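You operate a simulated robot arm through the tools that you are given. There is no shell and no other tool. Be economical: measure what you need, move in short steps, check, and stop when the job is done.

Carry out the task below with a simulated robot arm. There is one attempt and no reset: what you move stays moved.

## Task
Fetch the grey relay from the top of the check bench and set it on top of the blue pad there. Take the hinge half from the top of the check bench and put it on top of the round filter marked drier there. Put the 4 mm shim from the top of the check bench on the low shelf of the yellow rack and the 5 mm shim on the top of the dark bench. Put the bottle labelled "rinse" from the top of the drawer cabinet in the inside of the big red tray and the bottle that says "washer" on the open shelf of the drawer cabinet. Open the upper cabinet drawer, fetch the 3 mm shim of the front cab from the top of the drawer cabinet and set it in the inside of the upper cabinet drawer and shut the drawer again. Any order will do. Set down upright: hinge half, bottle.

The check looks at the end state, three seconds after you hand in, the way a careful person would. Anything else that was tipped, shoved, dropped, spilled or broken makes it a failure.

## Robot
A 6-joint arm with a two-finger parallel gripper on a trunk, on a base that drives. Base frame: it is fixed to the floor where the robot stands at the start and does not move with it; the origin is under the middle of the robot, x ahead of it, y to its left, z up; the surface under the hand at the start is at about z = 0.86. Units: m, rad, N and s.
Its first joint turns from -2.897 to 2.897 rad. Places, roughly: blue bottle, green bottle, white bottle [0.25, 2.5, 1]; blue pad (6x6x3 cm) [1, -0.5, 0.9]; grey relay [0.75, 0, 1]; hinge half [1, 0, 1]; inside of the big red tray [3.2, 0.2, 0.8]; inside of the upper cabinet drawer [-0.1, 2.5, 0.6]; low shelf of the yellow rack [0.2, -3.1, 0.3]; open shelf of the drawer cabinet [0.3, 2.6, 0.5]; round filter marked drier [0.75, -0.5, 1]; shim [1, 0.25, 0.75]; shim of the front cab [0.25, 2.75, 1]; top of the dark bench [-1.2, 2.6, 0.9]; upper cabinet drawer [-0.1, 2.4, 0.7]. Payload 3.91 kg.
Tool frame: the origin (TCP) lies between the finger pads and is the grasp point; the fingertips stand 0.03 m ahead of it; z points along the fingers, y is the line along which they close. The gripper opens to 0.11 m. The fingers are 0.02 m wide and 0.01 m thick; the gripper's body (0.048 by 0.112 m) begins 0.055 m behind the TCP.
Orientation is that of the tool frame in the base frame, as a unit quaternion [x, y, z, w]. With the fingers straight down and closing along the base's y, the tool's x points along the base's -x, its y along +y and its z along -z.

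## Interface
- The arm moves only by the tool arm_command. Its argument "plan" is a list of rows, each a list of 7 numbers: the shift along the tool's x, y, z in m, then the turn, a rotation vector about the tool's x, y, z in rad, then the opening, from 0 (shut) to 1 (fully open). In form: [[tx, ty, tz, ax, ay, az, claw], ...]. A call has 1 to 8 rows; each row shifts and turns the commanded pose from where the row before left it, along the tool's axes as they then stand. A row lasts 0.2 s, in which the tool goes at most 0.05 m and 0.15 rad; a call with a longer step from one row to the next is refused whole, and so is a gripper value outside its range. Where a pose cannot be reached the arm comes as near as it can. A force on the tool above 40 N (or 10 N above the force at the start of the call, whichever is more), or a blocked arm, ends the call early, and 0.2 s more pass. The fingers move at their own pace (about 0.153 m/s each) and stop on an object; they squeeze with about 43 N. The grip force told is the motor's: it shows also when the fingers shut on nothing. Time passes only in rows, and 0.2 s behind the last, so rows that do not move let the fingers close. The reply holds the time, the measured pose of the TCP, the force on the tool along the base axes, the opening and the grip force, in the units named above and with some noise, with the torque about the TCP (base axes, N m) and any sound that the robot's microphone picked up, and new pictures: "show" is both (left out), scene, wrist or none.
- Cameras (640 x 400 px; columns grow to the right, rows downward): "scene" is now at [0.2098, 0.1975, 1.3757]; the picture's right is [-0.44, -0.90, 0.00], its down [-0.46, 0.22, -0.86] and it looks along [0.77, -0.38, -0.51] (base axes); focal length 253 px, centre (320, 200). "wrist" rides on the gripper at [0.072, 0.017, -0.103] in the tool frame; the picture's right is [-0.23, 0.97, 0.00], its down [-0.76, -0.18, -0.62] and it looks along [-0.61, -0.14, 0.78] (tool axes); focal length 222 px, centre (320, 200). There is no depth. A picture from a camera that has moved, and an enlarged one, comes with that camera's place and axes in the base frame and with its lens.
- base_move(legs): drives the robot by 1 to 6 legs, each [ahead, turn to the left] in m and rad, along the robot's own axes; the way and the turn of a leg run together, so that a leg with both is an arc; at most 1.5 m and 3.142 rad a leg. The arm and the cameras ride along, it lands a little off, and it stops where it bumps. It gives what a move gives, and a new picture of the scene camera.
- head_to(pan, tilt): turns the head with the scene camera to pan (to the left, within 2.094 rad either way) and tilt (down, from -0.506 to 1.204), counted from straight ahead of the robot. It gives what a move gives, and a new picture of the scene camera.
- enlarge(camera, box): a new picture of the part [left, top, right, bottom] of that camera's present view, enlarged. The clock stands still meanwhile.
- sign_off(): hands the job in; it is judged then, once.

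Work in short steps. Places have to be worked out from the pictures, the camera data and where the tool is seen: move nearer, look again, correct. Check each grasp and each placing, and mend what went wrong. You have 483 turns and 360 pictures in all, those below and enlarged ones among them. Open the gripper and draw the arm clear of the work before you hand the job in, unless the task says otherwise.

The tools are called after "Emit:" by a JSON object that holds its "api" and its "payload". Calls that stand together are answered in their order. arm_command: Moves the arm, as the interface text tells. Its arguments: {"type":"object","properties":{"plan":{"type":"array","items":{"type":"array","items":{"type":"number"}}},"show":{"type":"string","enum":["both","scene","wrist","none"]}},"required":["plan"]} The other tools are called the same way: base_move (legs) drives the base; head_to (pan, tilt) turns the head that bears the scene camera; enlarge (camera, box) takes an enlarged picture of a part of a camera's view; sign_off () hands the job in.

At the start:

```text
time: 0.0
eef_pos: [0.5743, 0.1604, 1.1256]
tool_rot: [0.0, 1.0, 0.0, 0.0]
ft_force: [-0.3, -0.1, -0.2]
wrist_torque: [0.0, 0.02, 0.0]
width: 0.1101
grasp_force: 0.1
robot x, y, heading: [0.0002, -0.0013, -0.001]
head pan, tilt: [-0.452, 0.539]
```

scene: 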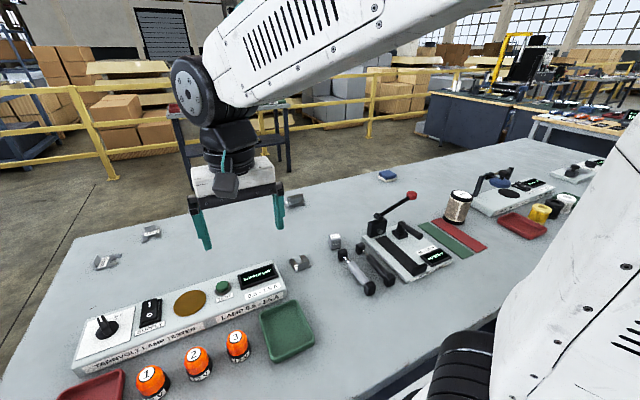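
wrist: 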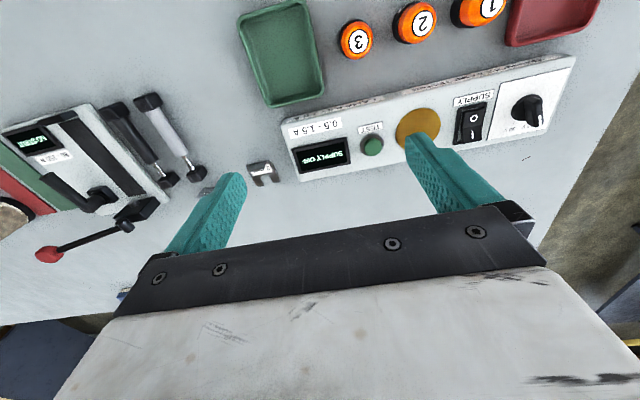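

I'll inspect the check bench in more detail first, enlarging the left and right parts of the scene.

Emit:
{"api": "enlarge", "payload": {"camera": "scene", "box": [60, 160, 320, 322]}}

Emit:
{"api": "enlarge", "payload": {"camera": "scene", "box": [320, 140, 600, 315]}}

```text
2.46 times, centred on (190, 241) of scene
camera zoom: at [0.2098, 0.1975, 1.3757], right [-0.44, -0.9, 0.0], down [-0.46, 0.22, -0.86], along [0.77, -0.38, -0.51], focal length 624 px, centre (640, 99)
```

zoom: 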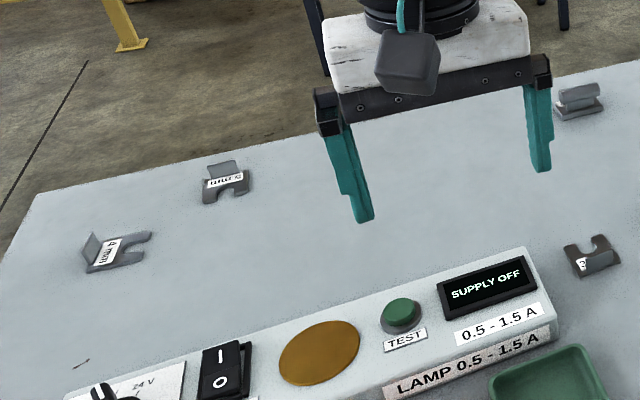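

```text
2.29 times, centred on (460, 228) of scene
camera zoom: at [0.2098, 0.1975, 1.3757], right [-0.44, -0.9, 0.0], down [-0.46, 0.22, -0.86], along [0.77, -0.38, -0.51], focal length 579 px, centre (0, 137)
```

zoom: 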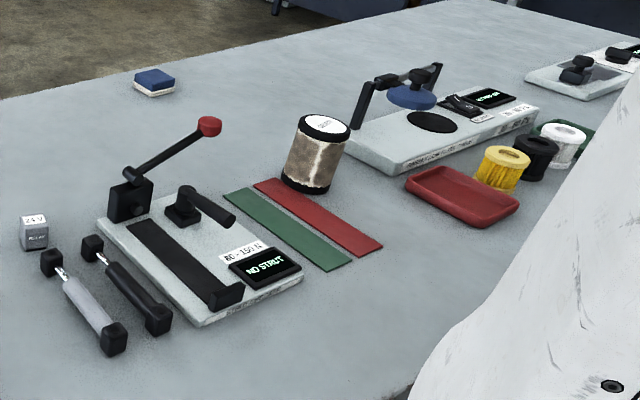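

Small labels need reading: zoom in on the shims, the relay and the filter label.

Emit:
{"api": "enlarge", "payload": {"camera": "scene", "box": [85, 215, 175, 271]}}

Emit:
{"api": "enlarge", "payload": {"camera": "scene", "box": [270, 185, 350, 275]}}

Emit:
{"api": "enlarge", "payload": {"camera": "scene", "box": [430, 175, 500, 230]}}

```text
7.11 times, centred on (130, 243) of scene
camera zoom: at [0.2098, 0.1975, 1.3757], right [-0.44, -0.9, 0.0], down [-0.46, 0.22, -0.86], along [0.77, -0.38, -0.51], focal length 1802 px, centre (1671, -106)
```

zoom: 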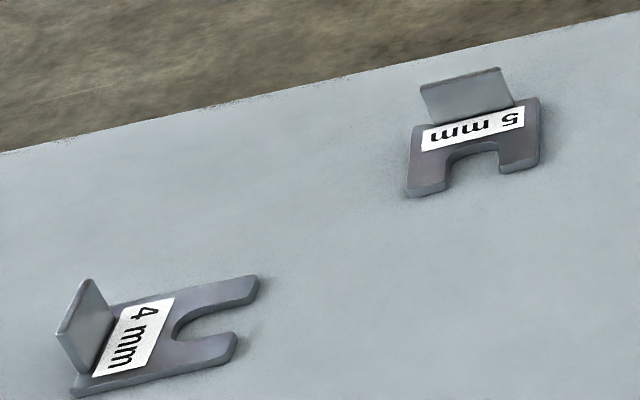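

```text
4.44 times, centred on (310, 230) of scene
camera zoom: at [0.2098, 0.1975, 1.3757], right [-0.44, -0.9, 0.0], down [-0.46, 0.22, -0.86], along [0.77, -0.38, -0.51], focal length 1126 px, centre (364, 67)
```

zoom: 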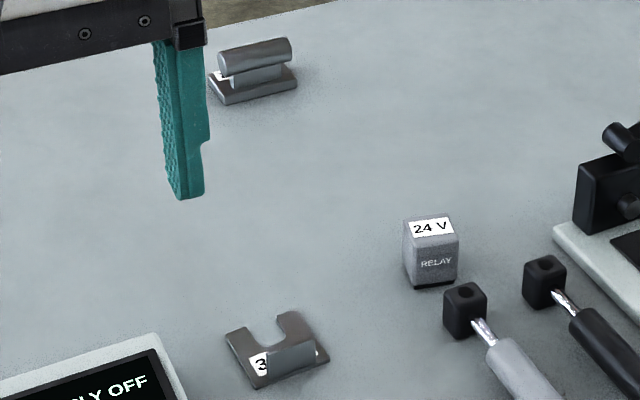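

```text
7.27 times, centred on (465, 202) of scene
camera zoom: at [0.2098, 0.1975, 1.3757], right [-0.44, -0.9, 0.0], down [-0.46, 0.22, -0.86], along [0.77, -0.38, -0.51], focal length 1843 px, centre (-734, 182)
```

zoom: 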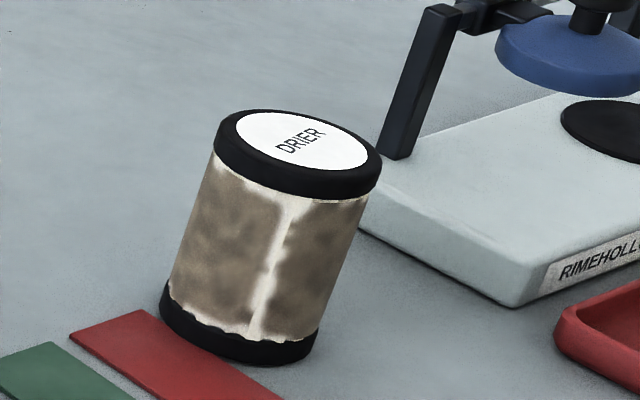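

The 4 mm and 5 mm shims, hinge half, relay (about [0.73,-0.11]) and drier are identified; a third, "3" shim stays put. I move over the relay to look at it with the wrist camera.

Emit:
{"api": "arm_command", "payload": {"plan": [[-0.018, -0.043, 0.01, 0, 0, 0, 1], [-0.018, -0.043, 0.01, 0, 0, 0, 1], [-0.018, -0.043, 0.01, 0, 0, 0, 1], [-0.018, -0.043, 0.01, 0, 0, 0, 1], [-0.018, -0.043, 0.01, 0, 0, 0, 1], [-0.018, -0.043, 0.01, 0, 0, 0, 1]], "show": "both"}}

```text
time: 1.4
eef_pos: [0.6811, -0.0976, 1.0664]
tool_rot: [0.0, 1.0, 0.0, 0.0]
ft_force: [-0.3, 1.1, 0.4]
wrist_torque: [-0.05, -0.04, 0.01]
width: 0.1102
grasp_force: 0.0
robot x, y, heading: [0.0016, 0.0012, 0.002]
head pan, tilt: [-0.452, 0.539]
camera scene: at [0.2094, 0.1978, 1.3758], right [-0.44, -0.9, 0.0], down [-0.46, 0.22, -0.86], along [0.77, -0.38, -0.51], focal length 253 px, centre (320, 200)
camera wrist: at [0.6101, -0.0801, 1.1693], right [0.23, 0.97, 0.0], down [0.76, -0.18, 0.62], along [0.61, -0.14, -0.78], focal length 222 px, centre (320, 200)
```

scene: 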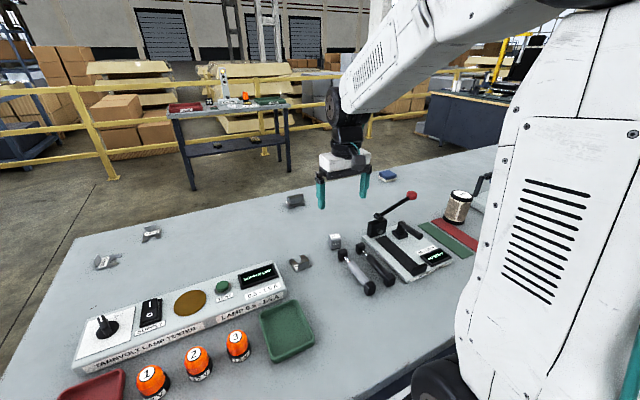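
wrist: 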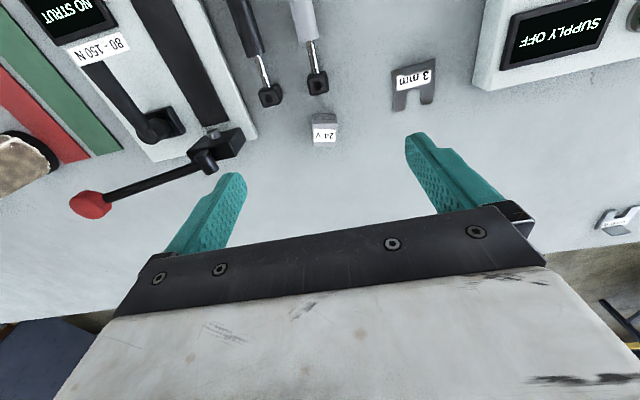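

The relay is at about [0.72,-0.10]. Zoom for its orientation.

Emit:
{"api": "enlarge", "payload": {"camera": "wrist", "box": [270, 80, 380, 160]}}

```text
5.00 times, centred on (325, 120) of wrist
camera zoom: at [0.6101, -0.0801, 1.1693], right [0.23, 0.97, 0.0], down [0.76, -0.18, 0.62], along [0.61, -0.14, -0.78], focal length 1111 px, centre (295, 600)
```

zoom: 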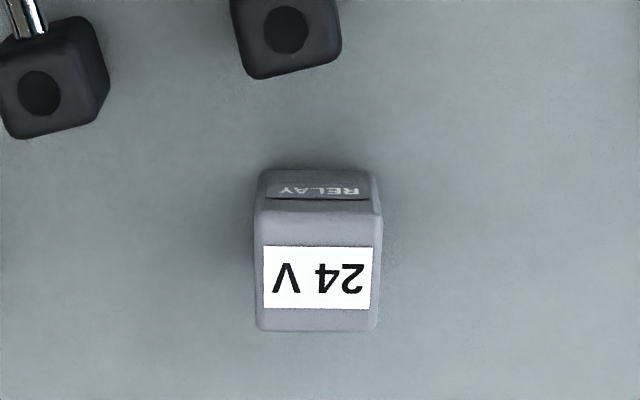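

Relay centre about [0.722,-0.100], turned by about -0.22 rad. I shift over it, turn the tool to match and descend.

Emit:
{"api": "arm_command", "payload": {"plan": [[-0.041, -0.002, 0, 0, 0, 0, 1], [0, 0, 0.02, 0, 0, 0.11, 1], [0, 0, 0.03, 0, 0, 0.11, 1], [0, 0, 0.045, 0, 0, 0, 1], [0, 0, 0.04, 0, 0, 0, 1]], "show": "wrist"}}

```text
time: 2.6
eef_pos: [0.7228, -0.0992, 0.9301]
tool_rot: [0.109, 0.994, 0.0, 0.001]
ft_force: [-0.4, 0.3, 1.3]
wrist_torque: [-0.02, -0.04, 0.02]
width: 0.1098
grasp_force: 0.0
robot x, y, heading: [-0.0043, -0.0032, -0.005]
head pan, tilt: [-0.452, 0.539]
camera wrist: at [0.6565, -0.0667, 1.0329], right [0.43, 0.9, 0.0], down [0.7, -0.34, 0.62], along [0.56, -0.27, -0.78], focal length 222 px, centre (320, 200)
```

wrist: 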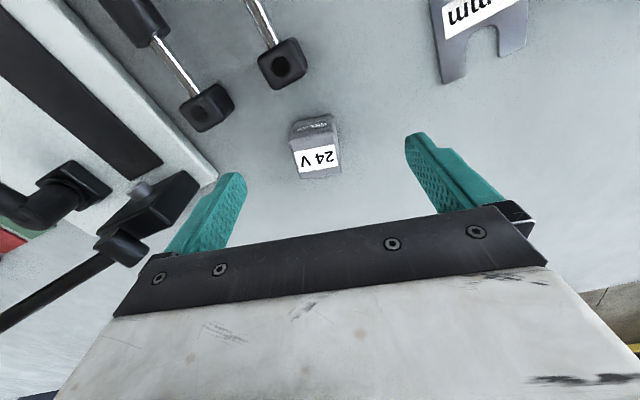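

Tool is aligned over the relay; the lever stand is near the left finger, so I narrow the opening before going down the last 3 cm and then closing.

Emit:
{"api": "arm_command", "payload": {"plan": [[0, 0, 0, 0, 0, 0, 0.6], [0, 0, 0.015, 0, 0, 0, 0.6], [0, 0, 0.015, 0, 0, 0, 0.6], [0, 0, 0, 0, 0, 0, 0], [0, 0, 0, 0, 0, 0, 0], [0, 0, 0, 0, 0, 0, 0]], "show": "wrist"}}

```text
time: 4.0
eef_pos: [0.7223, -0.098, 0.9012]
tool_rot: [0.11, 0.994, 0.001, 0.0]
ft_force: [0.0, 0.5, -0.4]
wrist_torque: [-0.01, 0.01, 0.01]
width: 0.0311
grasp_force: 42.5
robot x, y, heading: [-0.0025, -0.0016, -0.002]
head pan, tilt: [-0.452, 0.539]
camera wrist: at [0.6569, -0.0664, 1.0029], right [0.43, 0.9, 0.0], down [0.7, -0.34, 0.62], along [0.56, -0.27, -0.78], focal length 222 px, centre (320, 200)
```

wrist: 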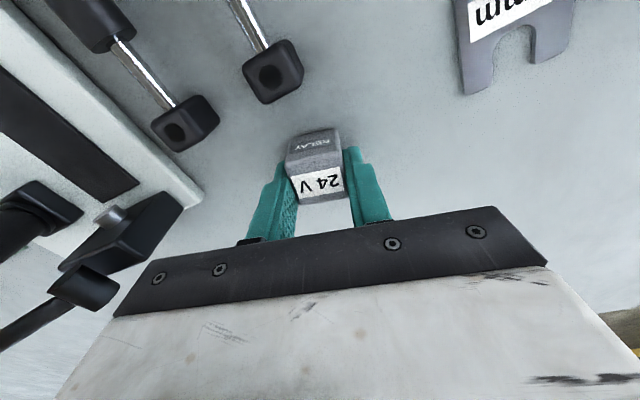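

Relay is gripped (3.1 cm wide). Lift it well clear and retract, then look down at the bench edge and base.

Emit:
{"api": "arm_command", "payload": {"plan": [[0, 0, -0.04, 0, 0, 0, 0], [0, 0, -0.045, 0, 0, 0, 0], [0, 0, -0.045, 0, 0, 0, 0], [0, 0, -0.045, 0, 0, 0, 0], [0, 0, -0.045, 0, 0, 0, 0], [0.04, 0, -0.02, 0, 0, 0, 0]], "show": "none"}}

Emit:
{"api": "head_to", "payload": {"pan": -0.6, "tilt": 1.0}}

```text
time: 5.4
eef_pos: [0.6843, -0.0914, 1.1395]
tool_rot: [0.11, 0.994, 0.0, -0.001]
ft_force: [0.1, -0.9, -0.1]
wrist_torque: [0.0, 0.0, 0.01]
width: 0.0001
grasp_force: 37.4
robot x, y, heading: [0.0021, 0.0003, 0.003]
head pan, tilt: [-0.452, 0.539]
```

```text
time: 6.3
eef_pos: [0.6845, -0.0915, 1.1394]
tool_rot: [0.11, 0.994, -0.001, 0.0]
ft_force: [0.3, 0.7, 0.4]
wrist_torque: [0.04, -0.01, 0.01]
width: 0.0
grasp_force: 37.7
robot x, y, heading: [-0.0024, -0.0, -0.0]
head pan, tilt: [-0.6, 1.0]
camera scene: at [0.1863, 0.1975, 1.3383], right [-0.56, -0.83, 0.0], down [-0.69, 0.47, -0.54], along [0.45, -0.31, -0.84], focal length 253 px, centre (320, 200)
```

scene: 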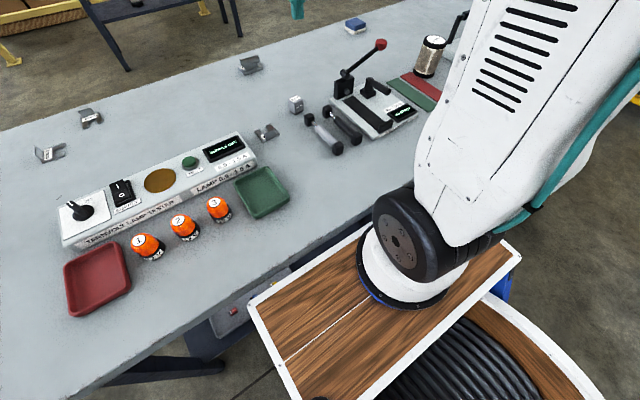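

The grip width is 0: the relay slipped out. Look at where it is.

Emit:
{"api": "enlarge", "payload": {"camera": "scene", "box": [230, 70, 390, 170]}}

Emit:
{"api": "enlarge", "payload": {"camera": "wrist", "box": [180, 20, 460, 195]}}

```text
4.00 times, centred on (310, 120) of scene
camera zoom: at [0.1863, 0.1975, 1.3383], right [-0.56, -0.83, 0.0], down [-0.69, 0.47, -0.54], along [0.45, -0.31, -0.84], focal length 1014 px, centre (360, 520)
```

zoom: 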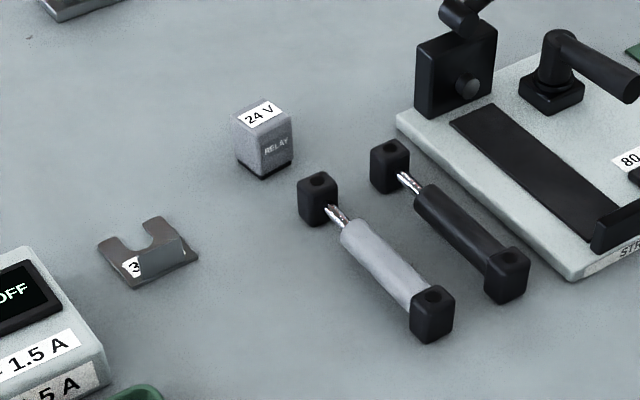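

```text
2.29 times, centred on (320, 108) of wrist
camera zoom: at [0.6178, -0.0586, 1.2425], right [0.43, 0.9, 0.0], down [0.7, -0.34, 0.62], along [0.56, -0.27, -0.78], focal length 508 px, centre (320, 411)
```

zoom: 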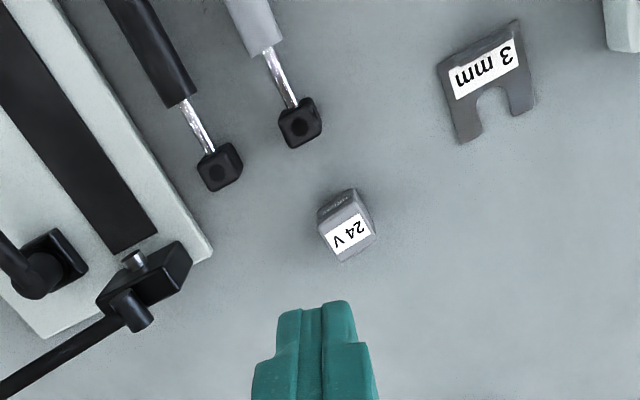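

The relay slid out but still stands at about [0.733,-0.094], now turned to about +0.2 rad. I turn the tool to match, descend a bit and look again.

Emit:
{"api": "arm_command", "payload": {"plan": [[0, 0, 0.03, 0, 0, -0.14, 1], [0, 0, 0.04, 0, 0, -0.14, 1], [0, 0, 0.04, 0, 0, -0.14, 0.8], [-0.02, 0, 0, 0, 0, 0, 0.8]], "show": "none"}}

Emit:
{"api": "enlarge", "payload": {"camera": "wrist", "box": [180, 50, 460, 225]}}

```text
time: 7.3
eef_pos: [0.7024, -0.0857, 1.0314]
tool_rot: [-0.101, 0.995, 0.0, 0.0]
ft_force: [-0.2, -0.7, -0.4]
wrist_torque: [0.01, -0.04, -0.02]
width: 0.0881
grasp_force: 0.0
robot x, y, heading: [0.0001, -0.0003, 0.001]
head pan, tilt: [-0.6, 1.0]
```

```text
2.29 times, centred on (320, 138) of wrist
camera zoom: at [0.6297, -0.0846, 1.1337], right [0.03, 1.0, 0.0], down [0.78, -0.02, 0.62], along [0.62, -0.02, -0.78], focal length 508 px, centre (320, 343)
```

zoom: 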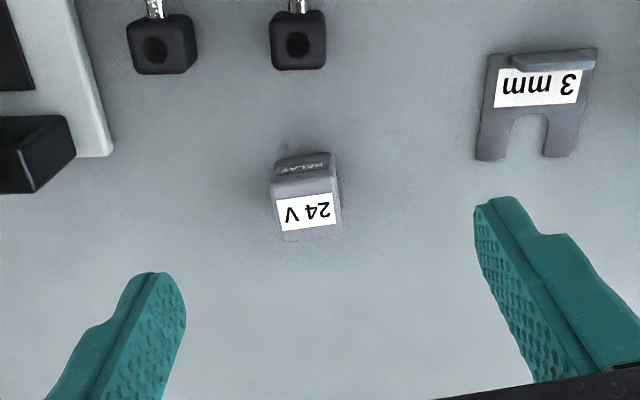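

Relay now centred about [0.731,-0.094], yaw about +0.12. Align, descend to a deeper grip and close.

Emit:
{"api": "arm_command", "payload": {"plan": [[-0.0268, -0.0137, 0, 0, 0, 0.08, 0.65], [0, 0, 0.045, 0, 0, 0, 0.65], [0, 0, 0.045, 0, 0, 0, 0.65], [0, 0, 0.036, 0, 0, 0, 0.65], [0, 0, 0.01, 0, 0, 0, 0.65], [0, 0, 0, 0, 0, 0, 0], [0, 0, 0, 0, 0, 0, 0], [0, 0, 0, 0, 0, 0, 0]], "show": "wrist"}}

```text
time: 9.1
eef_pos: [0.7323, -0.0942, 0.8936]
tool_rot: [-0.06, 0.998, 0.0, 0.0]
ft_force: [-0.3, -0.6, -0.1]
wrist_torque: [0.02, -0.03, 0.04]
width: 0.0309
grasp_force: 42.7
robot x, y, heading: [-0.0022, -0.0016, 0.001]
head pan, tilt: [-0.6, 1.0]
camera wrist: at [0.6593, -0.0858, 0.997], right [0.11, 0.99, 0.0], down [0.78, -0.09, 0.62], along [0.62, -0.07, -0.78], focal length 222 px, centre (320, 200)
```

wrist: 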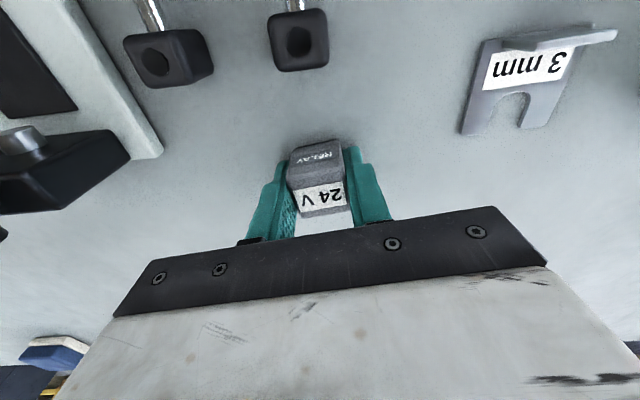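

Zoom in on the grip before lifting.

Emit:
{"api": "enlarge", "payload": {"camera": "wrist", "box": [240, 130, 400, 230]}}

```text
4.00 times, centred on (320, 180) of wrist
camera zoom: at [0.6593, -0.0858, 0.997], right [0.11, 0.99, 0.0], down [0.78, -0.09, 0.62], along [0.62, -0.07, -0.78], focal length 888 px, centre (320, 280)
```

zoom: 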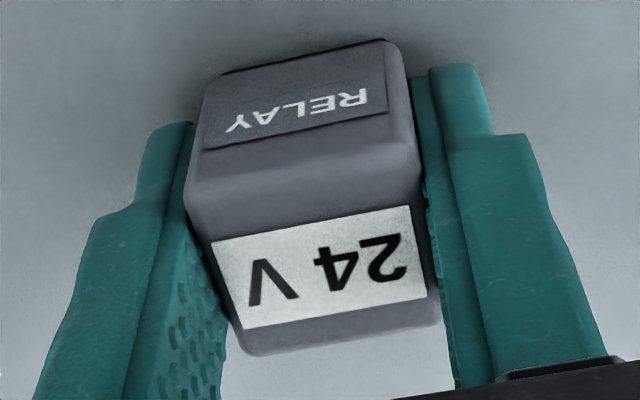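

The grip is square. Lift slowly by 3 cm and check that it holds.

Emit:
{"api": "arm_command", "payload": {"plan": [[0, 0, -0.005, 0, 0, 0, 0], [0, 0, -0.01, 0, 0, 0, 0], [0, 0, -0.015, 0, 0, 0, 0], [0, 0, 0, 0, 0, 0, 0]], "show": "wrist"}}

```text
time: 10.1
eef_pos: [0.7322, -0.0944, 0.9251]
tool_rot: [-0.06, 0.998, 0.0, 0.0]
ft_force: [-0.8, -0.2, 0.1]
wrist_torque: [-0.01, -0.01, -0.02]
width: 0.031
grasp_force: 42.8
robot x, y, heading: [-0.0, 0.0008, -0.003]
head pan, tilt: [-0.6, 1.0]
camera wrist: at [0.6588, -0.0858, 1.0275], right [0.11, 0.99, 0.0], down [0.78, -0.09, 0.62], along [0.62, -0.07, -0.78], focal length 222 px, centre (320, 200)
```

wrist: 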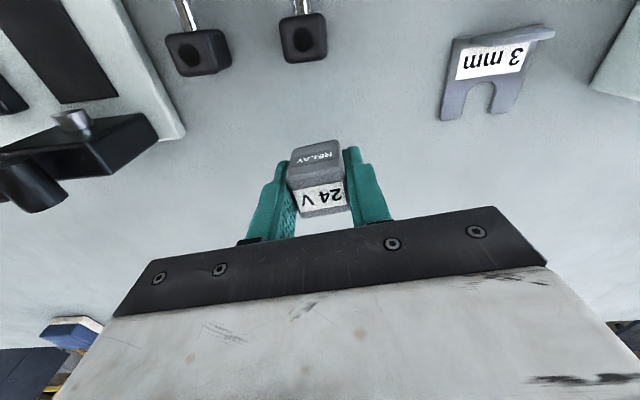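

The relay holds. Raise further gently, before moving towards the pad.

Emit:
{"api": "arm_command", "payload": {"plan": [[0, 0, -0.025, 0, 0, 0, 0], [0, 0, -0.03, 0, 0, 0, 0], [0, 0, -0.03, 0, 0, 0, 0], [0, 0, -0.03, 0, 0, 0, 0], [0, 0, -0.03, 0, 0, 0, 0], [0, 0, -0.03, 0, 0, 0, 0]], "show": "none"}}

Emit:
{"api": "arm_command", "payload": {"plan": [[-0.015, -0.025, 0, 0, 0, 0, 0], [-0.017, -0.037, 0, 0, 0, 0, 0], [-0.017, -0.037, 0, 0, 0, 0, 0], [-0.017, -0.037, 0, 0, 0, 0, 0], [-0.017, -0.037, 0, 0, 0, 0, 0], [-0.017, -0.037, 0, 0, 0, 0, 0], [-0.017, -0.037, 0, 0, 0, 0, 0], [-0.017, -0.037, 0, 0, 0, 0, 0]], "show": "wrist"}}

```text
time: 11.5
eef_pos: [0.7333, -0.0942, 1.0985]
tool_rot: [-0.06, 0.998, 0.0, 0.0]
ft_force: [-0.2, 0.1, 0.0]
wrist_torque: [0.0, 0.01, -0.01]
width: 0.0312
grasp_force: 42.9
robot x, y, heading: [-0.0013, 0.0006, -0.002]
head pan, tilt: [-0.6, 1.0]
```

```text
time: 13.3
eef_pos: [0.9002, -0.3603, 1.1009]
tool_rot: [-0.061, 0.998, 0.001, 0.001]
ft_force: [0.7, 0.3, 0.8]
wrist_torque: [-0.03, -0.04, -0.02]
width: 0.0312
grasp_force: 42.7
robot x, y, heading: [-0.0017, 0.0006, -0.001]
head pan, tilt: [-0.6, 1.0]
camera wrist: at [0.8266, -0.3521, 1.2035], right [0.11, 0.99, 0.0], down [0.78, -0.08, 0.62], along [0.62, -0.07, -0.78], focal length 222 px, centre (320, 200)
```

wrist: 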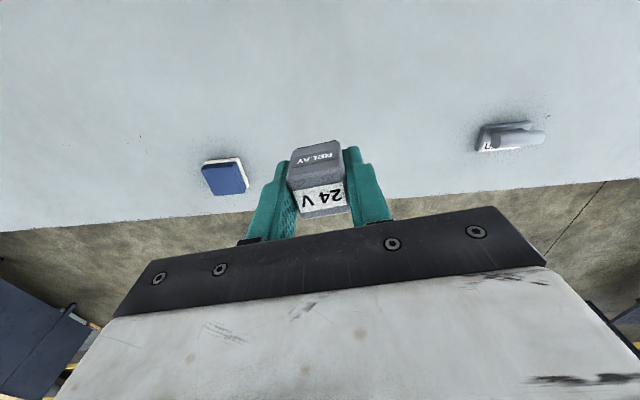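

The pad is at about [1.012,-0.537], beyond reach from here. Look straight down ahead to see how much clearance the base has to the bench.

Emit:
{"api": "head_to", "payload": {"pan": -0.1, "tilt": 1.2}}

```text
time: 14.2
eef_pos: [0.8998, -0.3602, 1.1003]
tool_rot: [-0.061, 0.998, 0.0, 0.0]
ft_force: [0.8, -0.7, -0.5]
wrist_torque: [0.01, 0.03, -0.02]
width: 0.0311
grasp_force: 43.0
robot x, y, heading: [0.0012, -0.0001, 0.005]
head pan, tilt: [-0.099, 1.201]
camera scene: at [0.1846, 0.2312, 1.3257], right [-0.1, -0.99, 0.0], down [-0.93, 0.09, -0.36], along [0.36, -0.04, -0.93], focal length 253 px, centre (320, 200)
```

scene: 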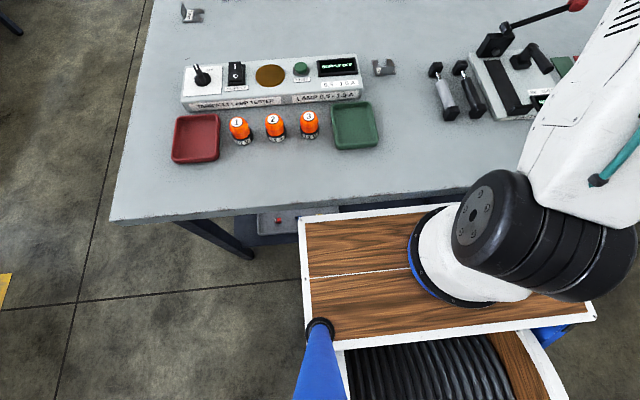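

The arm appears to be mounted well forward on the cart, so its reach may extend to the pad. I try moving the arm further toward it.

Emit:
{"api": "arm_command", "payload": {"plan": [[-0.018, -0.038, 0, 0, 0, 0, 0], [-0.018, -0.038, 0, 0, 0, 0, 0], [-0.018, -0.038, 0, 0, 0, 0, 0], [-0.018, -0.038, 0, 0, 0, 0, 0], [-0.018, -0.037, 0, 0, 0, 0, 0], [0, 0, 0, 0, 0, 0, 0]], "show": "wrist"}}

```text
time: 15.6
eef_pos: [0.9349, -0.4601, 1.0835]
tool_rot: [-0.06, 0.998, 0.0, 0.0]
ft_force: [0.4, -0.2, -0.2]
wrist_torque: [-0.01, 0.01, -0.01]
width: 0.0312
grasp_force: 43.0
out of reach, approached as far as the arm can: row 3, 4, 5
robot x, y, heading: [0.0041, -0.0008, -0.001]
head pan, tilt: [-0.099, 1.201]
camera wrist: at [0.8618, -0.4516, 1.1854], right [0.11, 0.99, 0.0], down [0.78, -0.09, 0.62], along [0.62, -0.07, -0.78], focal length 222 px, centre (320, 200)
```

wrist: 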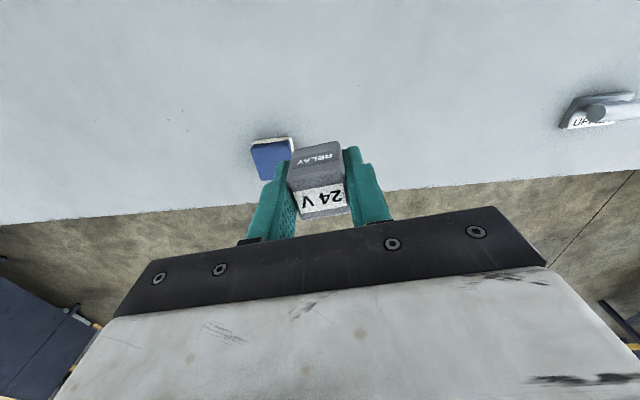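

The arm stopped at its reach limit at this height; lower reach may be longer. Lower by 8 cm (well clear of the pad) and see what pose results.

Emit:
{"api": "arm_command", "payload": {"plan": [[0, 0, 0.04, 0, 0, 0, 0], [0, 0, 0.04, 0, 0, 0, 0], [0, 0, 0, 0, 0, 0, 0]], "show": "none"}}

```text
time: 16.4
eef_pos: [0.9505, -0.4692, 1.0072]
tool_rot: [-0.06, 0.998, 0.001, -0.001]
ft_force: [0.6, 0.7, 0.2]
wrist_torque: [-0.01, -0.02, -0.01]
width: 0.0309
grasp_force: 42.8
out of reach, approached as far as the arm can: row 1, 2
robot x, y, heading: [0.0009, -0.0014, 0.001]
head pan, tilt: [-0.099, 1.201]
```

Still about 8 cm short, so the base must be shifted. I pull the arm in and up first, keeping the relay gripped.

Emit:
{"api": "arm_command", "payload": {"plan": [[0.018, 0.023, -0.02, 0, 0, 0, 0], [0.018, 0.023, -0.03, 0, 0, 0, 0], [0.02, 0.026, -0.03, 0, 0, 0, 0], [0.02, 0.026, -0.03, 0, 0, 0, 0], [0.02, 0.026, -0.03, 0, 0, 0, 0], [0.02, 0.026, -0.03, 0, 0, 0, 0], [0.02, 0.026, -0.03, 0, 0, 0, 0], [0.02, 0.026, -0.02, 0, 0, 0, 0]], "show": "none"}}

Emit:
{"api": "arm_command", "payload": {"plan": [[0.03, 0.03, 0, 0, 0, 0, 0], [0.03, 0.03, 0, 0, 0, 0, 0], [0.03, 0.03, 0, 0, 0, 0, 0], [0.03, 0.03, 0, 0, 0, 0, 0], [0, 0, 0, 0, 0, 0, 0]], "show": "wrist"}}

```text
time: 18.2
eef_pos: [0.9369, -0.4332, 1.1084]
tool_rot: [-0.06, 0.998, 0.002, -0.001]
ft_force: [-0.1, -0.4, -1.6]
wrist_torque: [-0.02, 0.0, 0.04]
width: 0.0309
grasp_force: 42.7
out of reach, approached as far as the arm can: row 1, 2, 3, 4, 5, 6, 7, 8
robot x, y, heading: [0.0016, 0.0007, 0.003]
head pan, tilt: [-0.099, 1.201]
```

```text
time: 19.4
eef_pos: [0.9363, -0.434, 1.109]
tool_rot: [-0.061, 0.998, 0.001, -0.001]
ft_force: [-0.5, 0.0, -1.1]
wrist_torque: [-0.02, 0.0, -0.01]
width: 0.031
grasp_force: 42.8
out of reach, approached as far as the arm can: row 1, 2, 3, 4
robot x, y, heading: [0.0001, 0.0006, -0.002]
head pan, tilt: [-0.099, 1.201]
camera wrist: at [0.8633, -0.4259, 1.2117], right [0.11, 0.99, 0.0], down [0.78, -0.09, 0.62], along [0.62, -0.07, -0.78], focal length 222 px, centre (320, 200)
```

wrist: 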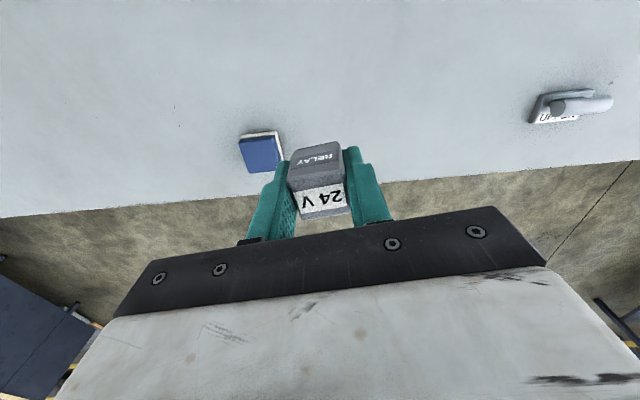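

The commands seem to persist at too high a target (about z 1.24). I command 12 cm down to bring the commanded pose back into reach.

Emit:
{"api": "arm_command", "payload": {"plan": [[0, 0, 0.03, 0, 0, 0, 0], [0, 0, 0.03, 0, 0, 0, 0], [0, 0, 0.02, 0, 0, 0, 0], [0, 0, 0.02, 0, 0, 0, 0], [0, 0, 0, 0, 0, 0, 0]], "show": "none"}}

```text
time: 20.6
eef_pos: [0.9602, -0.4472, 1.0162]
tool_rot: [-0.06, 0.998, 0.001, -0.001]
ft_force: [0.0, 0.3, -0.5]
wrist_torque: [-0.01, -0.03, 0.01]
width: 0.031
grasp_force: 42.9
out of reach, approached as far as the arm can: row 1, 2, 3, 4
robot x, y, heading: [0.002, 0.0014, -0.005]
head pan, tilt: [-0.099, 1.201]
```

The behaviour is odd; test a pure inward retraction along the tool's x with several rows and watch.

Emit:
{"api": "arm_command", "payload": {"plan": [[0.05, 0, 0, 0, 0, 0, 0], [0.05, 0, 0, 0, 0, 0, 0], [0.05, 0, 0, 0, 0, 0, 0], [0, 0, 0, 0, 0, 0, 0]], "show": "none"}}

```text
time: 21.6
eef_pos: [0.9437, -0.4709, 1.0284]
tool_rot: [-0.059, 0.998, 0.001, -0.002]
ft_force: [0.6, -0.4, 0.0]
wrist_torque: [0.02, -0.03, 0.0]
width: 0.031
grasp_force: 42.5
out of reach, approached as far as the arm can: row 1, 2, 3
robot x, y, heading: [-0.0018, -0.0031, 0.002]
head pan, tilt: [-0.099, 1.201]
```

Let me look at the arm's actual posture.

Emit:
{"api": "head_to", "payload": {"pan": -0.6, "tilt": 0.55}}

```text
time: 22.7
eef_pos: [0.9446, -0.4692, 1.0282]
tool_rot: [-0.06, 0.998, 0.001, -0.001]
ft_force: [-0.5, 0.4, -0.6]
wrist_torque: [-0.02, 0.01, 0.03]
width: 0.031
grasp_force: 43.3
robot x, y, heading: [-0.0014, -0.0023, -0.001]
head pan, tilt: [-0.6, 0.55]
camera scene: at [0.203, 0.1861, 1.3747], right [-0.56, -0.83, 0.0], down [-0.43, 0.3, -0.85], along [0.7, -0.48, -0.52], focal length 253 px, centre (320, 200)
```

scene: 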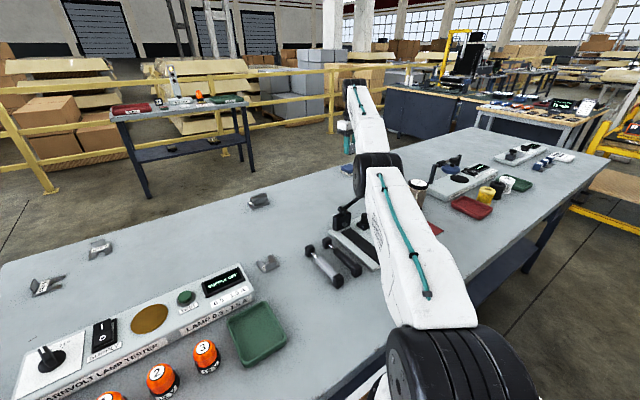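

The arm is fully stretched. I command a long pull straight back toward the shoulder at constant height.

Emit:
{"api": "arm_command", "payload": {"plan": [[0.04, 0.027, 0, 0, 0, 0, 0], [0.04, 0.027, 0, 0, 0, 0, 0], [0.04, 0.027, 0, 0, 0, 0, 0], [0.04, 0.027, 0, 0, 0, 0, 0], [0.04, 0.027, 0, 0, 0, 0, 0], [0.04, 0.027, 0, 0, 0, 0, 0], [0, 0, 0, 0, 0, 0, 0]], "show": "none"}}

```text
time: 24.3
eef_pos: [0.9369, -0.4722, 1.0451]
tool_rot: [-0.06, 0.998, 0.001, -0.001]
ft_force: [-0.4, -0.1, 0.4]
wrist_torque: [0.02, 0.0, -0.02]
width: 0.0309
grasp_force: 42.5
out of reach, approached as far as the arm can: row 1, 2, 3, 4, 5, 6
robot x, y, heading: [-0.0017, 0.0016, 0.002]
head pan, tilt: [-0.6, 0.55]
```

Radial pulls are not taken from this stretched pose. I try tilting the fingers outward a little, which brings the wrist inward and should unlock the elbow.

Emit:
{"api": "arm_command", "payload": {"plan": [[0, 0, 0, 0.08, -0.12, 0, 0], [0, 0, 0, 0.08, -0.12, 0, 0], [0, 0, 0, 0, 0, 0, 0]], "show": "scene"}}

```text
time: 25.1
eef_pos: [0.9824, -0.5024, 1.0695]
tool_rot: [-0.06, 0.988, -0.072, 0.124]
ft_force: [-0.9, 0.4, -0.2]
wrist_torque: [-0.01, 0.01, 0.01]
width: 0.031
grasp_force: 43.0
out of reach, approached as far as the arm can: row 1, 2
robot x, y, heading: [-0.0008, -0.0008, 0.004]
head pan, tilt: [-0.6, 0.55]
camera scene: at [0.203, 0.186, 1.3748], right [-0.56, -0.83, 0.0], down [-0.43, 0.3, -0.85], along [0.7, -0.48, -0.52], focal length 253 px, centre (320, 200)
```

scene: 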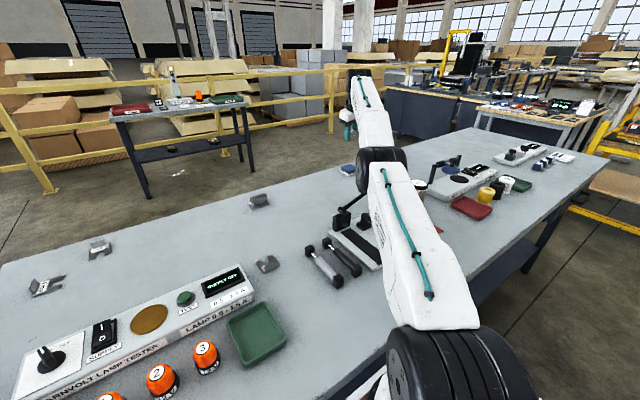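

The elbow seems locked straight for the solver. I back the base off (needed anyway), which should re-anchor the arm command in the robot frame, then pull in.

Emit:
{"api": "base_move", "payload": {"legs": [[-0.2, 0]]}}

Emit:
{"api": "arm_command", "payload": {"plan": [[0.04, 0.02, -0.01, 0, 0, 0, 0], [0.04, 0.02, -0.01, 0, 0, 0, 0], [0.04, 0.02, -0.01, 0, 0, 0, 0], [0, 0, 0, 0, 0, 0, 0]], "show": "none"}}

```text
time: 26.7
eef_pos: [0.7824, -0.4986, 1.068]
tool_rot: [-0.06, 0.988, -0.072, 0.124]
ft_force: [0.1, -0.3, -0.8]
wrist_torque: [0.01, 0.0, -0.01]
width: 0.0311
grasp_force: 43.1
robot x, y, heading: [-0.2032, -0.0008, -0.003]
head pan, tilt: [-0.6, 0.55]
camera scene: at [0.0021, 0.1861, 1.3748], right [-0.56, -0.83, 0.0], down [-0.43, 0.29, -0.85], along [0.7, -0.48, -0.52], focal length 253 px, centre (320, 200)
```

scene: 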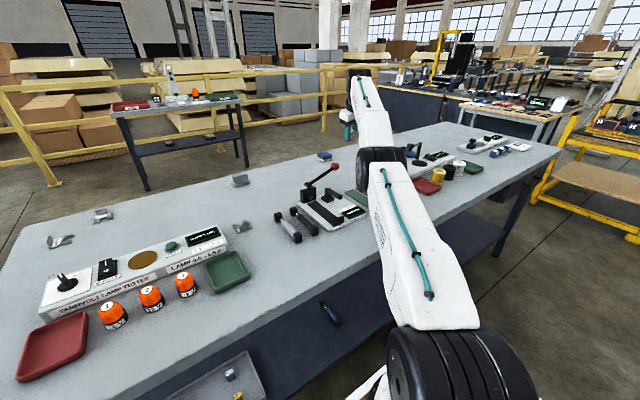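

```text
time: 27.7
eef_pos: [0.6537, -0.4535, 1.0596]
tool_rot: [-0.06, 0.988, -0.072, 0.124]
ft_force: [-0.8, -0.9, -0.6]
wrist_torque: [-0.02, 0.01, 0.01]
width: 0.031
grasp_force: 43.4
robot x, y, heading: [-0.2045, 0.0005, 0.002]
head pan, tilt: [-0.6, 0.55]
```

Unlocked. Now straighten the tool again, pull further in and raise for driving.

Emit:
{"api": "arm_command", "payload": {"plan": [[0, 0, 0, -0.08, 0.12, 0, 0], [0, 0, 0, -0.08, 0.12, 0, 0], [0.026, 0.033, -0.016, 0, 0, 0, 0], [0.026, 0.033, -0.016, 0, 0, 0, 0], [0.026, 0.033, -0.016, 0, 0, 0, 0], [0.026, 0.033, -0.016, 0, 0, 0, 0], [0.026, 0.033, -0.016, 0, 0, 0, 0]], "show": "wrist"}}

```text
time: 29.3
eef_pos: [0.5053, -0.3056, 1.1391]
tool_rot: [-0.061, 0.998, 0.001, -0.002]
ft_force: [0.1, -0.4, -0.4]
wrist_torque: [0.06, 0.05, -0.03]
width: 0.0311
grasp_force: 43.0
robot x, y, heading: [-0.1976, -0.0013, 0.002]
head pan, tilt: [-0.6, 0.55]
camera wrist: at [0.432, -0.2975, 1.2422], right [0.11, 0.99, 0.0], down [0.78, -0.09, 0.62], along [0.62, -0.07, -0.78], focal length 222 px, centre (320, 200)
```

wrist: 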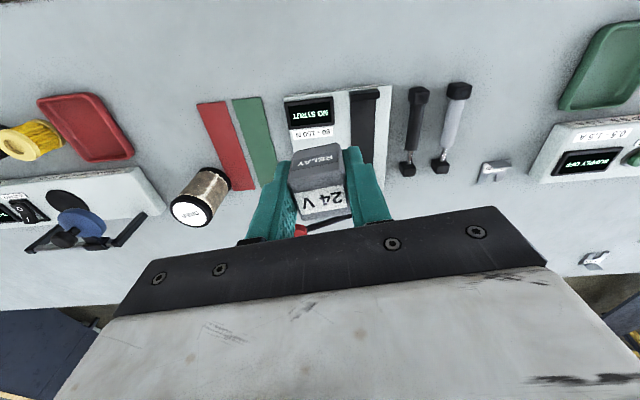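

Relay still gripped. Now shift the base 0.42 m to the right: turn, drive, turn back.

Emit:
{"api": "base_move", "payload": {"legs": [[0, -1.571], [0.42, 0], [0, 1.571]]}}

```text
time: 39.5
eef_pos: [0.4912, -0.743, 1.1407]
tool_rot: [-0.048, 0.999, 0.0, -0.001]
ft_force: [0.5, -0.1, 0.2]
wrist_torque: [-0.01, -0.01, -0.05]
width: 0.0311
grasp_force: 42.8
robot x, y, heading: [-0.2066, -0.4205, -0.024]
head pan, tilt: [-0.6, 0.55]
camera scene: at [0.0005, -0.239, 1.3748], right [-0.58, -0.81, 0.0], down [-0.42, 0.31, -0.85], along [0.69, -0.5, -0.52], focal length 253 px, centre (320, 200)
```

scene: 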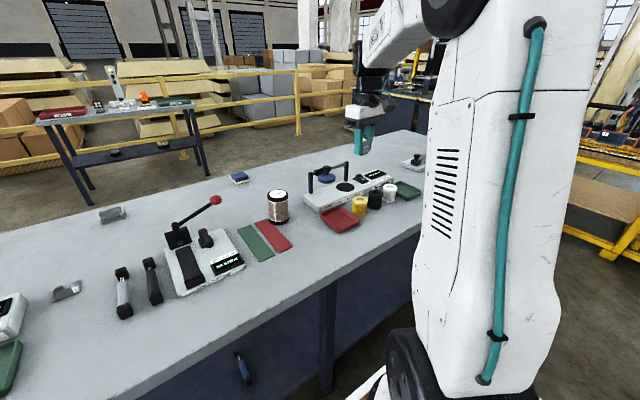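

Base is at y=-0.42. Drive forward 0.2 m, back to the starting distance from the bench.

Emit:
{"api": "base_move", "payload": {"legs": [[0.2, 0.024]]}}

```text
time: 41.1
eef_pos: [0.7028, -0.7293, 1.1404]
tool_rot: [-0.06, 0.998, 0.001, -0.001]
ft_force: [0.2, -0.1, -0.7]
wrist_torque: [0.03, 0.0, 0.0]
width: 0.031
grasp_force: 43.2
robot x, y, heading: [-0.0023, -0.4219, 0.0]
head pan, tilt: [-0.6, 0.55]
camera scene: at [0.1991, -0.2366, 1.3748], right [-0.56, -0.83, 0.0], down [-0.43, 0.3, -0.85], along [0.7, -0.48, -0.52], focal length 253 px, centre (320, 200)
```

scene: 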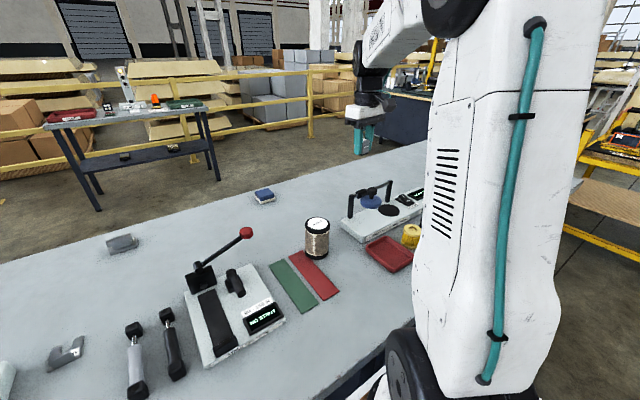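

Now move the relay out toward the pad, at height.

Emit:
{"api": "arm_command", "payload": {"plan": [[-0.036, 0.0196, 0.005, 0, 0, 0, 0], [-0.036, 0.0196, 0.005, 0, 0, 0, 0], [-0.036, 0.0196, 0.005, 0, 0, 0, 0], [-0.036, 0.0196, 0.005, 0, 0, 0, 0], [-0.036, 0.0196, 0.005, 0, 0, 0, 0], [-0.036, 0.0196, 0.005, 0, 0, 0, 0], [-0.036, 0.0196, 0.005, 0, 0, 0, 0], [-0.036, 0.0196, 0.005, 0, 0, 0, 0]], "show": "wrist"}}

```text
time: 42.9
eef_pos: [0.9687, -0.5397, 1.0999]
tool_rot: [-0.06, 0.998, -0.001, 0.0]
ft_force: [-1.0, 0.4, 0.2]
wrist_torque: [0.02, -0.03, 0.01]
width: 0.0308
grasp_force: 42.7
robot x, y, heading: [-0.002, -0.4248, 0.005]
head pan, tilt: [-0.6, 0.55]
camera wrist: at [0.8956, -0.5312, 1.2041], right [0.11, 0.99, 0.0], down [0.78, -0.09, 0.62], along [0.62, -0.07, -0.78], focal length 222 px, centre (320, 200)
```

wrist: 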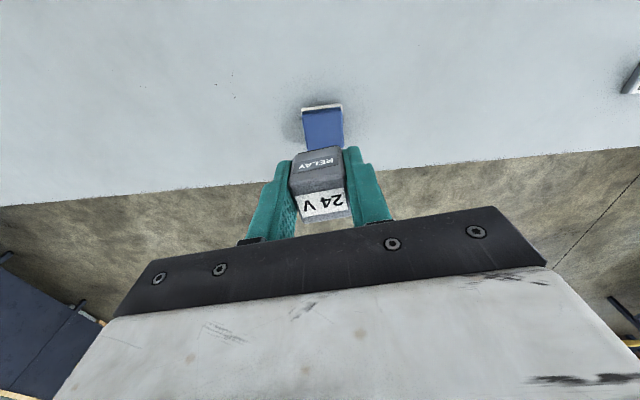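

Pad centre is about [1.014,-0.538], top about 0.89. Move over it and descend to just above.

Emit:
{"api": "arm_command", "payload": {"plan": [[-0.045, -0.003, 0, 0, 0, 0, 0], [0, 0, 0.04, 0, 0, 0, 0], [0, 0, 0.04, 0, 0, 0, 0], [0, 0, 0.04, 0, 0, 0, 0], [0, 0, 0.03, 0, 0, 0, 0], [0, 0, 0.01, 0, 0, 0, 0]], "show": "both"}}

```text
time: 44.3
eef_pos: [1.0133, -0.5361, 0.94]
tool_rot: [-0.06, 0.998, 0.001, 0.0]
ft_force: [-0.9, -0.5, -0.6]
wrist_torque: [0.01, -0.02, -0.01]
width: 0.0308
grasp_force: 43.1
robot x, y, heading: [-0.0048, -0.4249, -0.002]
head pan, tilt: [-0.6, 0.55]
camera scene: at [0.199, -0.2365, 1.3748], right [-0.56, -0.83, 0.0], down [-0.43, 0.3, -0.85], along [0.7, -0.48, -0.52], focal length 253 px, centre (320, 200)
camera wrist: at [0.9406, -0.5279, 1.0421], right [0.11, 0.99, 0.0], down [0.78, -0.09, 0.62], along [0.62, -0.07, -0.78], focal length 222 px, centre (320, 200)
```

scene: 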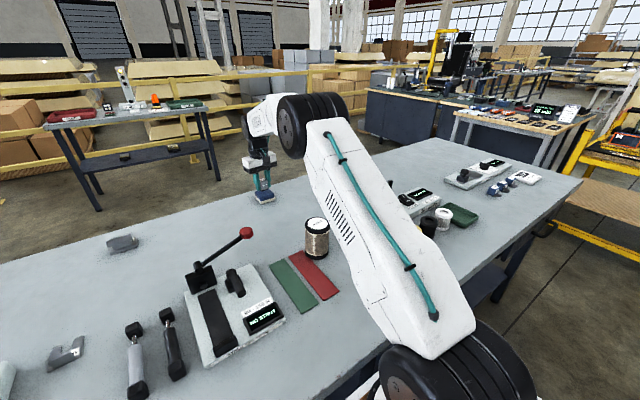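
wrist: 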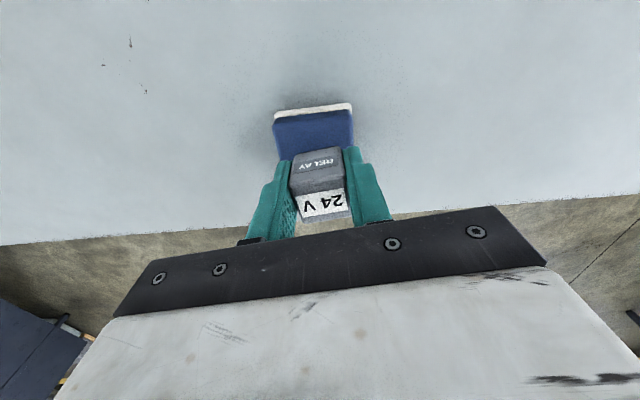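

Well aligned; nudge 6 mm outward and descend in small steps until contact.

Emit:
{"api": "arm_command", "payload": {"plan": [[-0.006, 0, 0.006, 0, 0, 0, 0], [0, 0, 0.004, 0, 0, 0, 0], [0, 0, 0.003, 0, 0, 0, 0], [0, 0, 0, 0, 0, 0, 0]], "show": "none"}}

Emit:
{"api": "enlarge", "payload": {"camera": "wrist", "box": [240, 90, 400, 230]}}

Emit:
{"api": "enlarge", "payload": {"camera": "scene", "box": [230, 140, 310, 220]}}

```text
time: 45.3
eef_pos: [1.0191, -0.5366, 0.9258]
tool_rot: [-0.06, 0.998, 0.002, -0.001]
ft_force: [-0.2, -0.1, 0.4]
wrist_torque: [0.01, 0.01, 0.0]
width: 0.0311
grasp_force: 43.1
robot x, y, heading: [-0.0017, -0.4216, 0.001]
head pan, tilt: [-0.6, 0.55]
```

```text
2.86 times, centred on (320, 160) of wrist
camera zoom: at [0.9459, -0.5273, 1.0293], right [0.11, 0.99, 0.0], down [0.78, -0.09, 0.62], along [0.62, -0.07, -0.78], focal length 635 px, centre (320, 314)
```

zoom: 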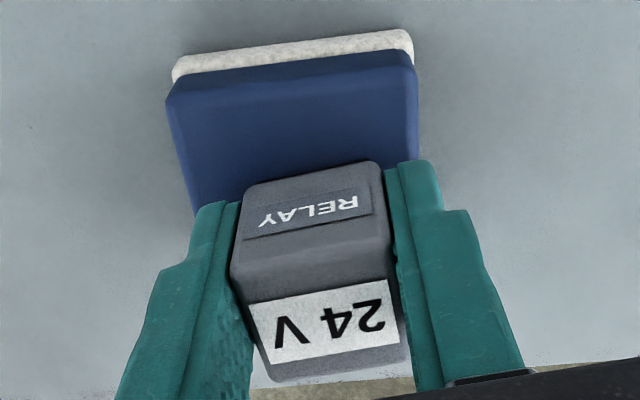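

```text
5.00 times, centred on (270, 180) of scene
camera zoom: at [0.1991, -0.2365, 1.3748], right [-0.56, -0.83, 0.0], down [-0.43, 0.3, -0.85], along [0.7, -0.48, -0.52], focal length 1267 px, centre (570, 300)
```

zoom: 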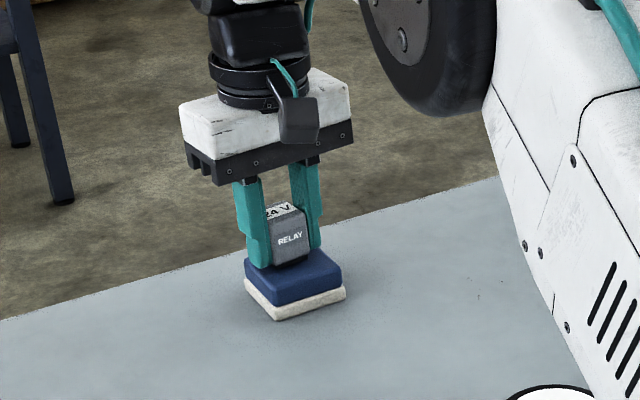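

Relay is about over the pad's centre, nearly touching. Descend the last millimetres, watching force.

Emit:
{"api": "arm_command", "payload": {"plan": [[0, 0, 0.002, 0, 0, 0, 0], [0, 0, 0, 0, 0, 0, 0]], "show": "none"}}

Emit:
{"api": "arm_command", "payload": {"plan": [[0, 0, 0.002, 0, 0, 0, 0], [0, 0, 0, 0, 0, 0, 0]], "show": "none"}}

```text
time: 45.9
eef_pos: [1.0184, -0.5357, 0.9243]
tool_rot: [-0.059, 0.998, 0.001, -0.001]
ft_force: [-0.1, -0.3, -0.5]
wrist_torque: [0.03, 0.03, -0.03]
width: 0.0309
grasp_force: 42.9
robot x, y, heading: [0.0003, -0.4219, 0.003]
head pan, tilt: [-0.6, 0.55]
```

```text
time: 46.5
eef_pos: [1.0185, -0.5352, 0.9229]
tool_rot: [-0.06, 0.998, 0.0, 0.0]
ft_force: [-0.2, -0.2, 4.2]
wrist_torque: [-0.02, -0.08, -0.04]
width: 0.0311
grasp_force: 42.8
robot x, y, heading: [-0.006, -0.4226, 0.002]
head pan, tilt: [-0.6, 0.55]
```

Contact at 4 N. Open the fingers and rise.

Emit:
{"api": "arm_command", "payload": {"plan": [[0, 0, 0, 0, 0, 0, 0.45], [0, 0, 0, 0, 0, 0, 0.5], [0, 0, -0.02, 0, 0, 0, 0.5], [0, 0, -0.04, 0, 0, 0, 0.5], [0, 0, -0.04, 0, 0, 0, 0.5], [0.04, 0, -0.02, 0, 0, 0, 0.8]], "show": "wrist"}}

```text
time: 47.9
eef_pos: [0.9805, -0.5426, 1.041]
tool_rot: [-0.06, 0.998, 0.0, -0.001]
ft_force: [-0.5, 0.0, -1.6]
wrist_torque: [0.01, 0.03, -0.01]
width: 0.088
grasp_force: 0.1
robot x, y, heading: [-0.0014, -0.4211, 0.002]
head pan, tilt: [-0.6, 0.55]
camera wrist: at [0.907, -0.5321, 1.1444], right [0.11, 0.99, 0.0], down [0.78, -0.09, 0.62], along [0.62, -0.07, -0.78], focal length 222 px, centre (320, 200)
```

wrist: 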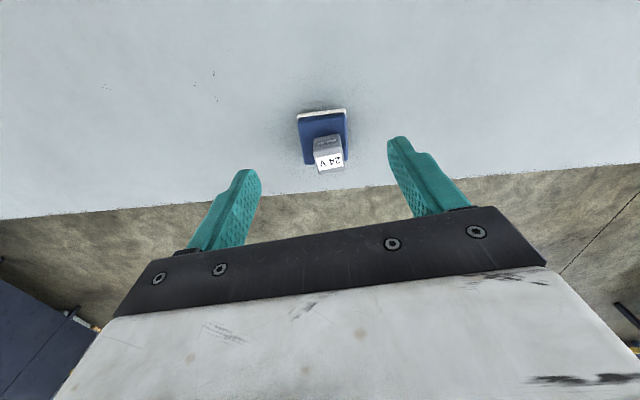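

Zoom to verify seating of the relay.

Emit:
{"api": "enlarge", "payload": {"camera": "wrist", "box": [280, 90, 370, 185]}}

Emit:
{"api": "enlarge", "payload": {"camera": "scene", "box": [230, 140, 310, 220]}}

```text
4.21 times, centred on (325, 138) of wrist
camera zoom: at [0.907, -0.5321, 1.1444], right [0.11, 0.99, 0.0], down [0.78, -0.09, 0.62], along [0.62, -0.07, -0.78], focal length 935 px, centre (299, 463)
```

zoom: 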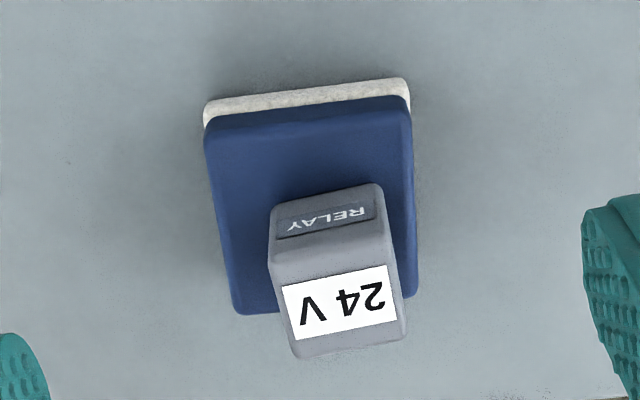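

```text
5.00 times, centred on (270, 180) of scene
camera zoom: at [0.1998, -0.2365, 1.3747], right [-0.56, -0.83, 0.0], down [-0.43, 0.3, -0.85], along [0.7, -0.48, -0.52], focal length 1267 px, centre (570, 300)
```

zoom: 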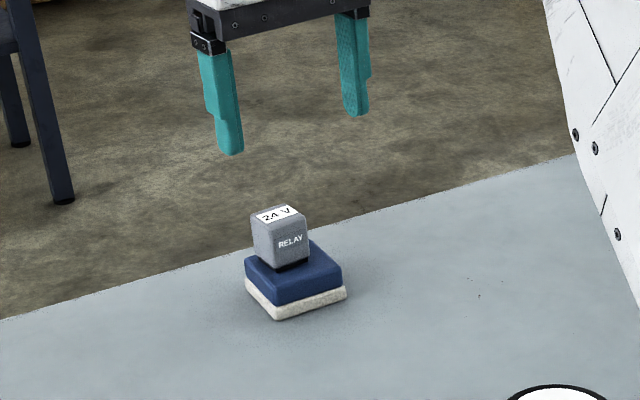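

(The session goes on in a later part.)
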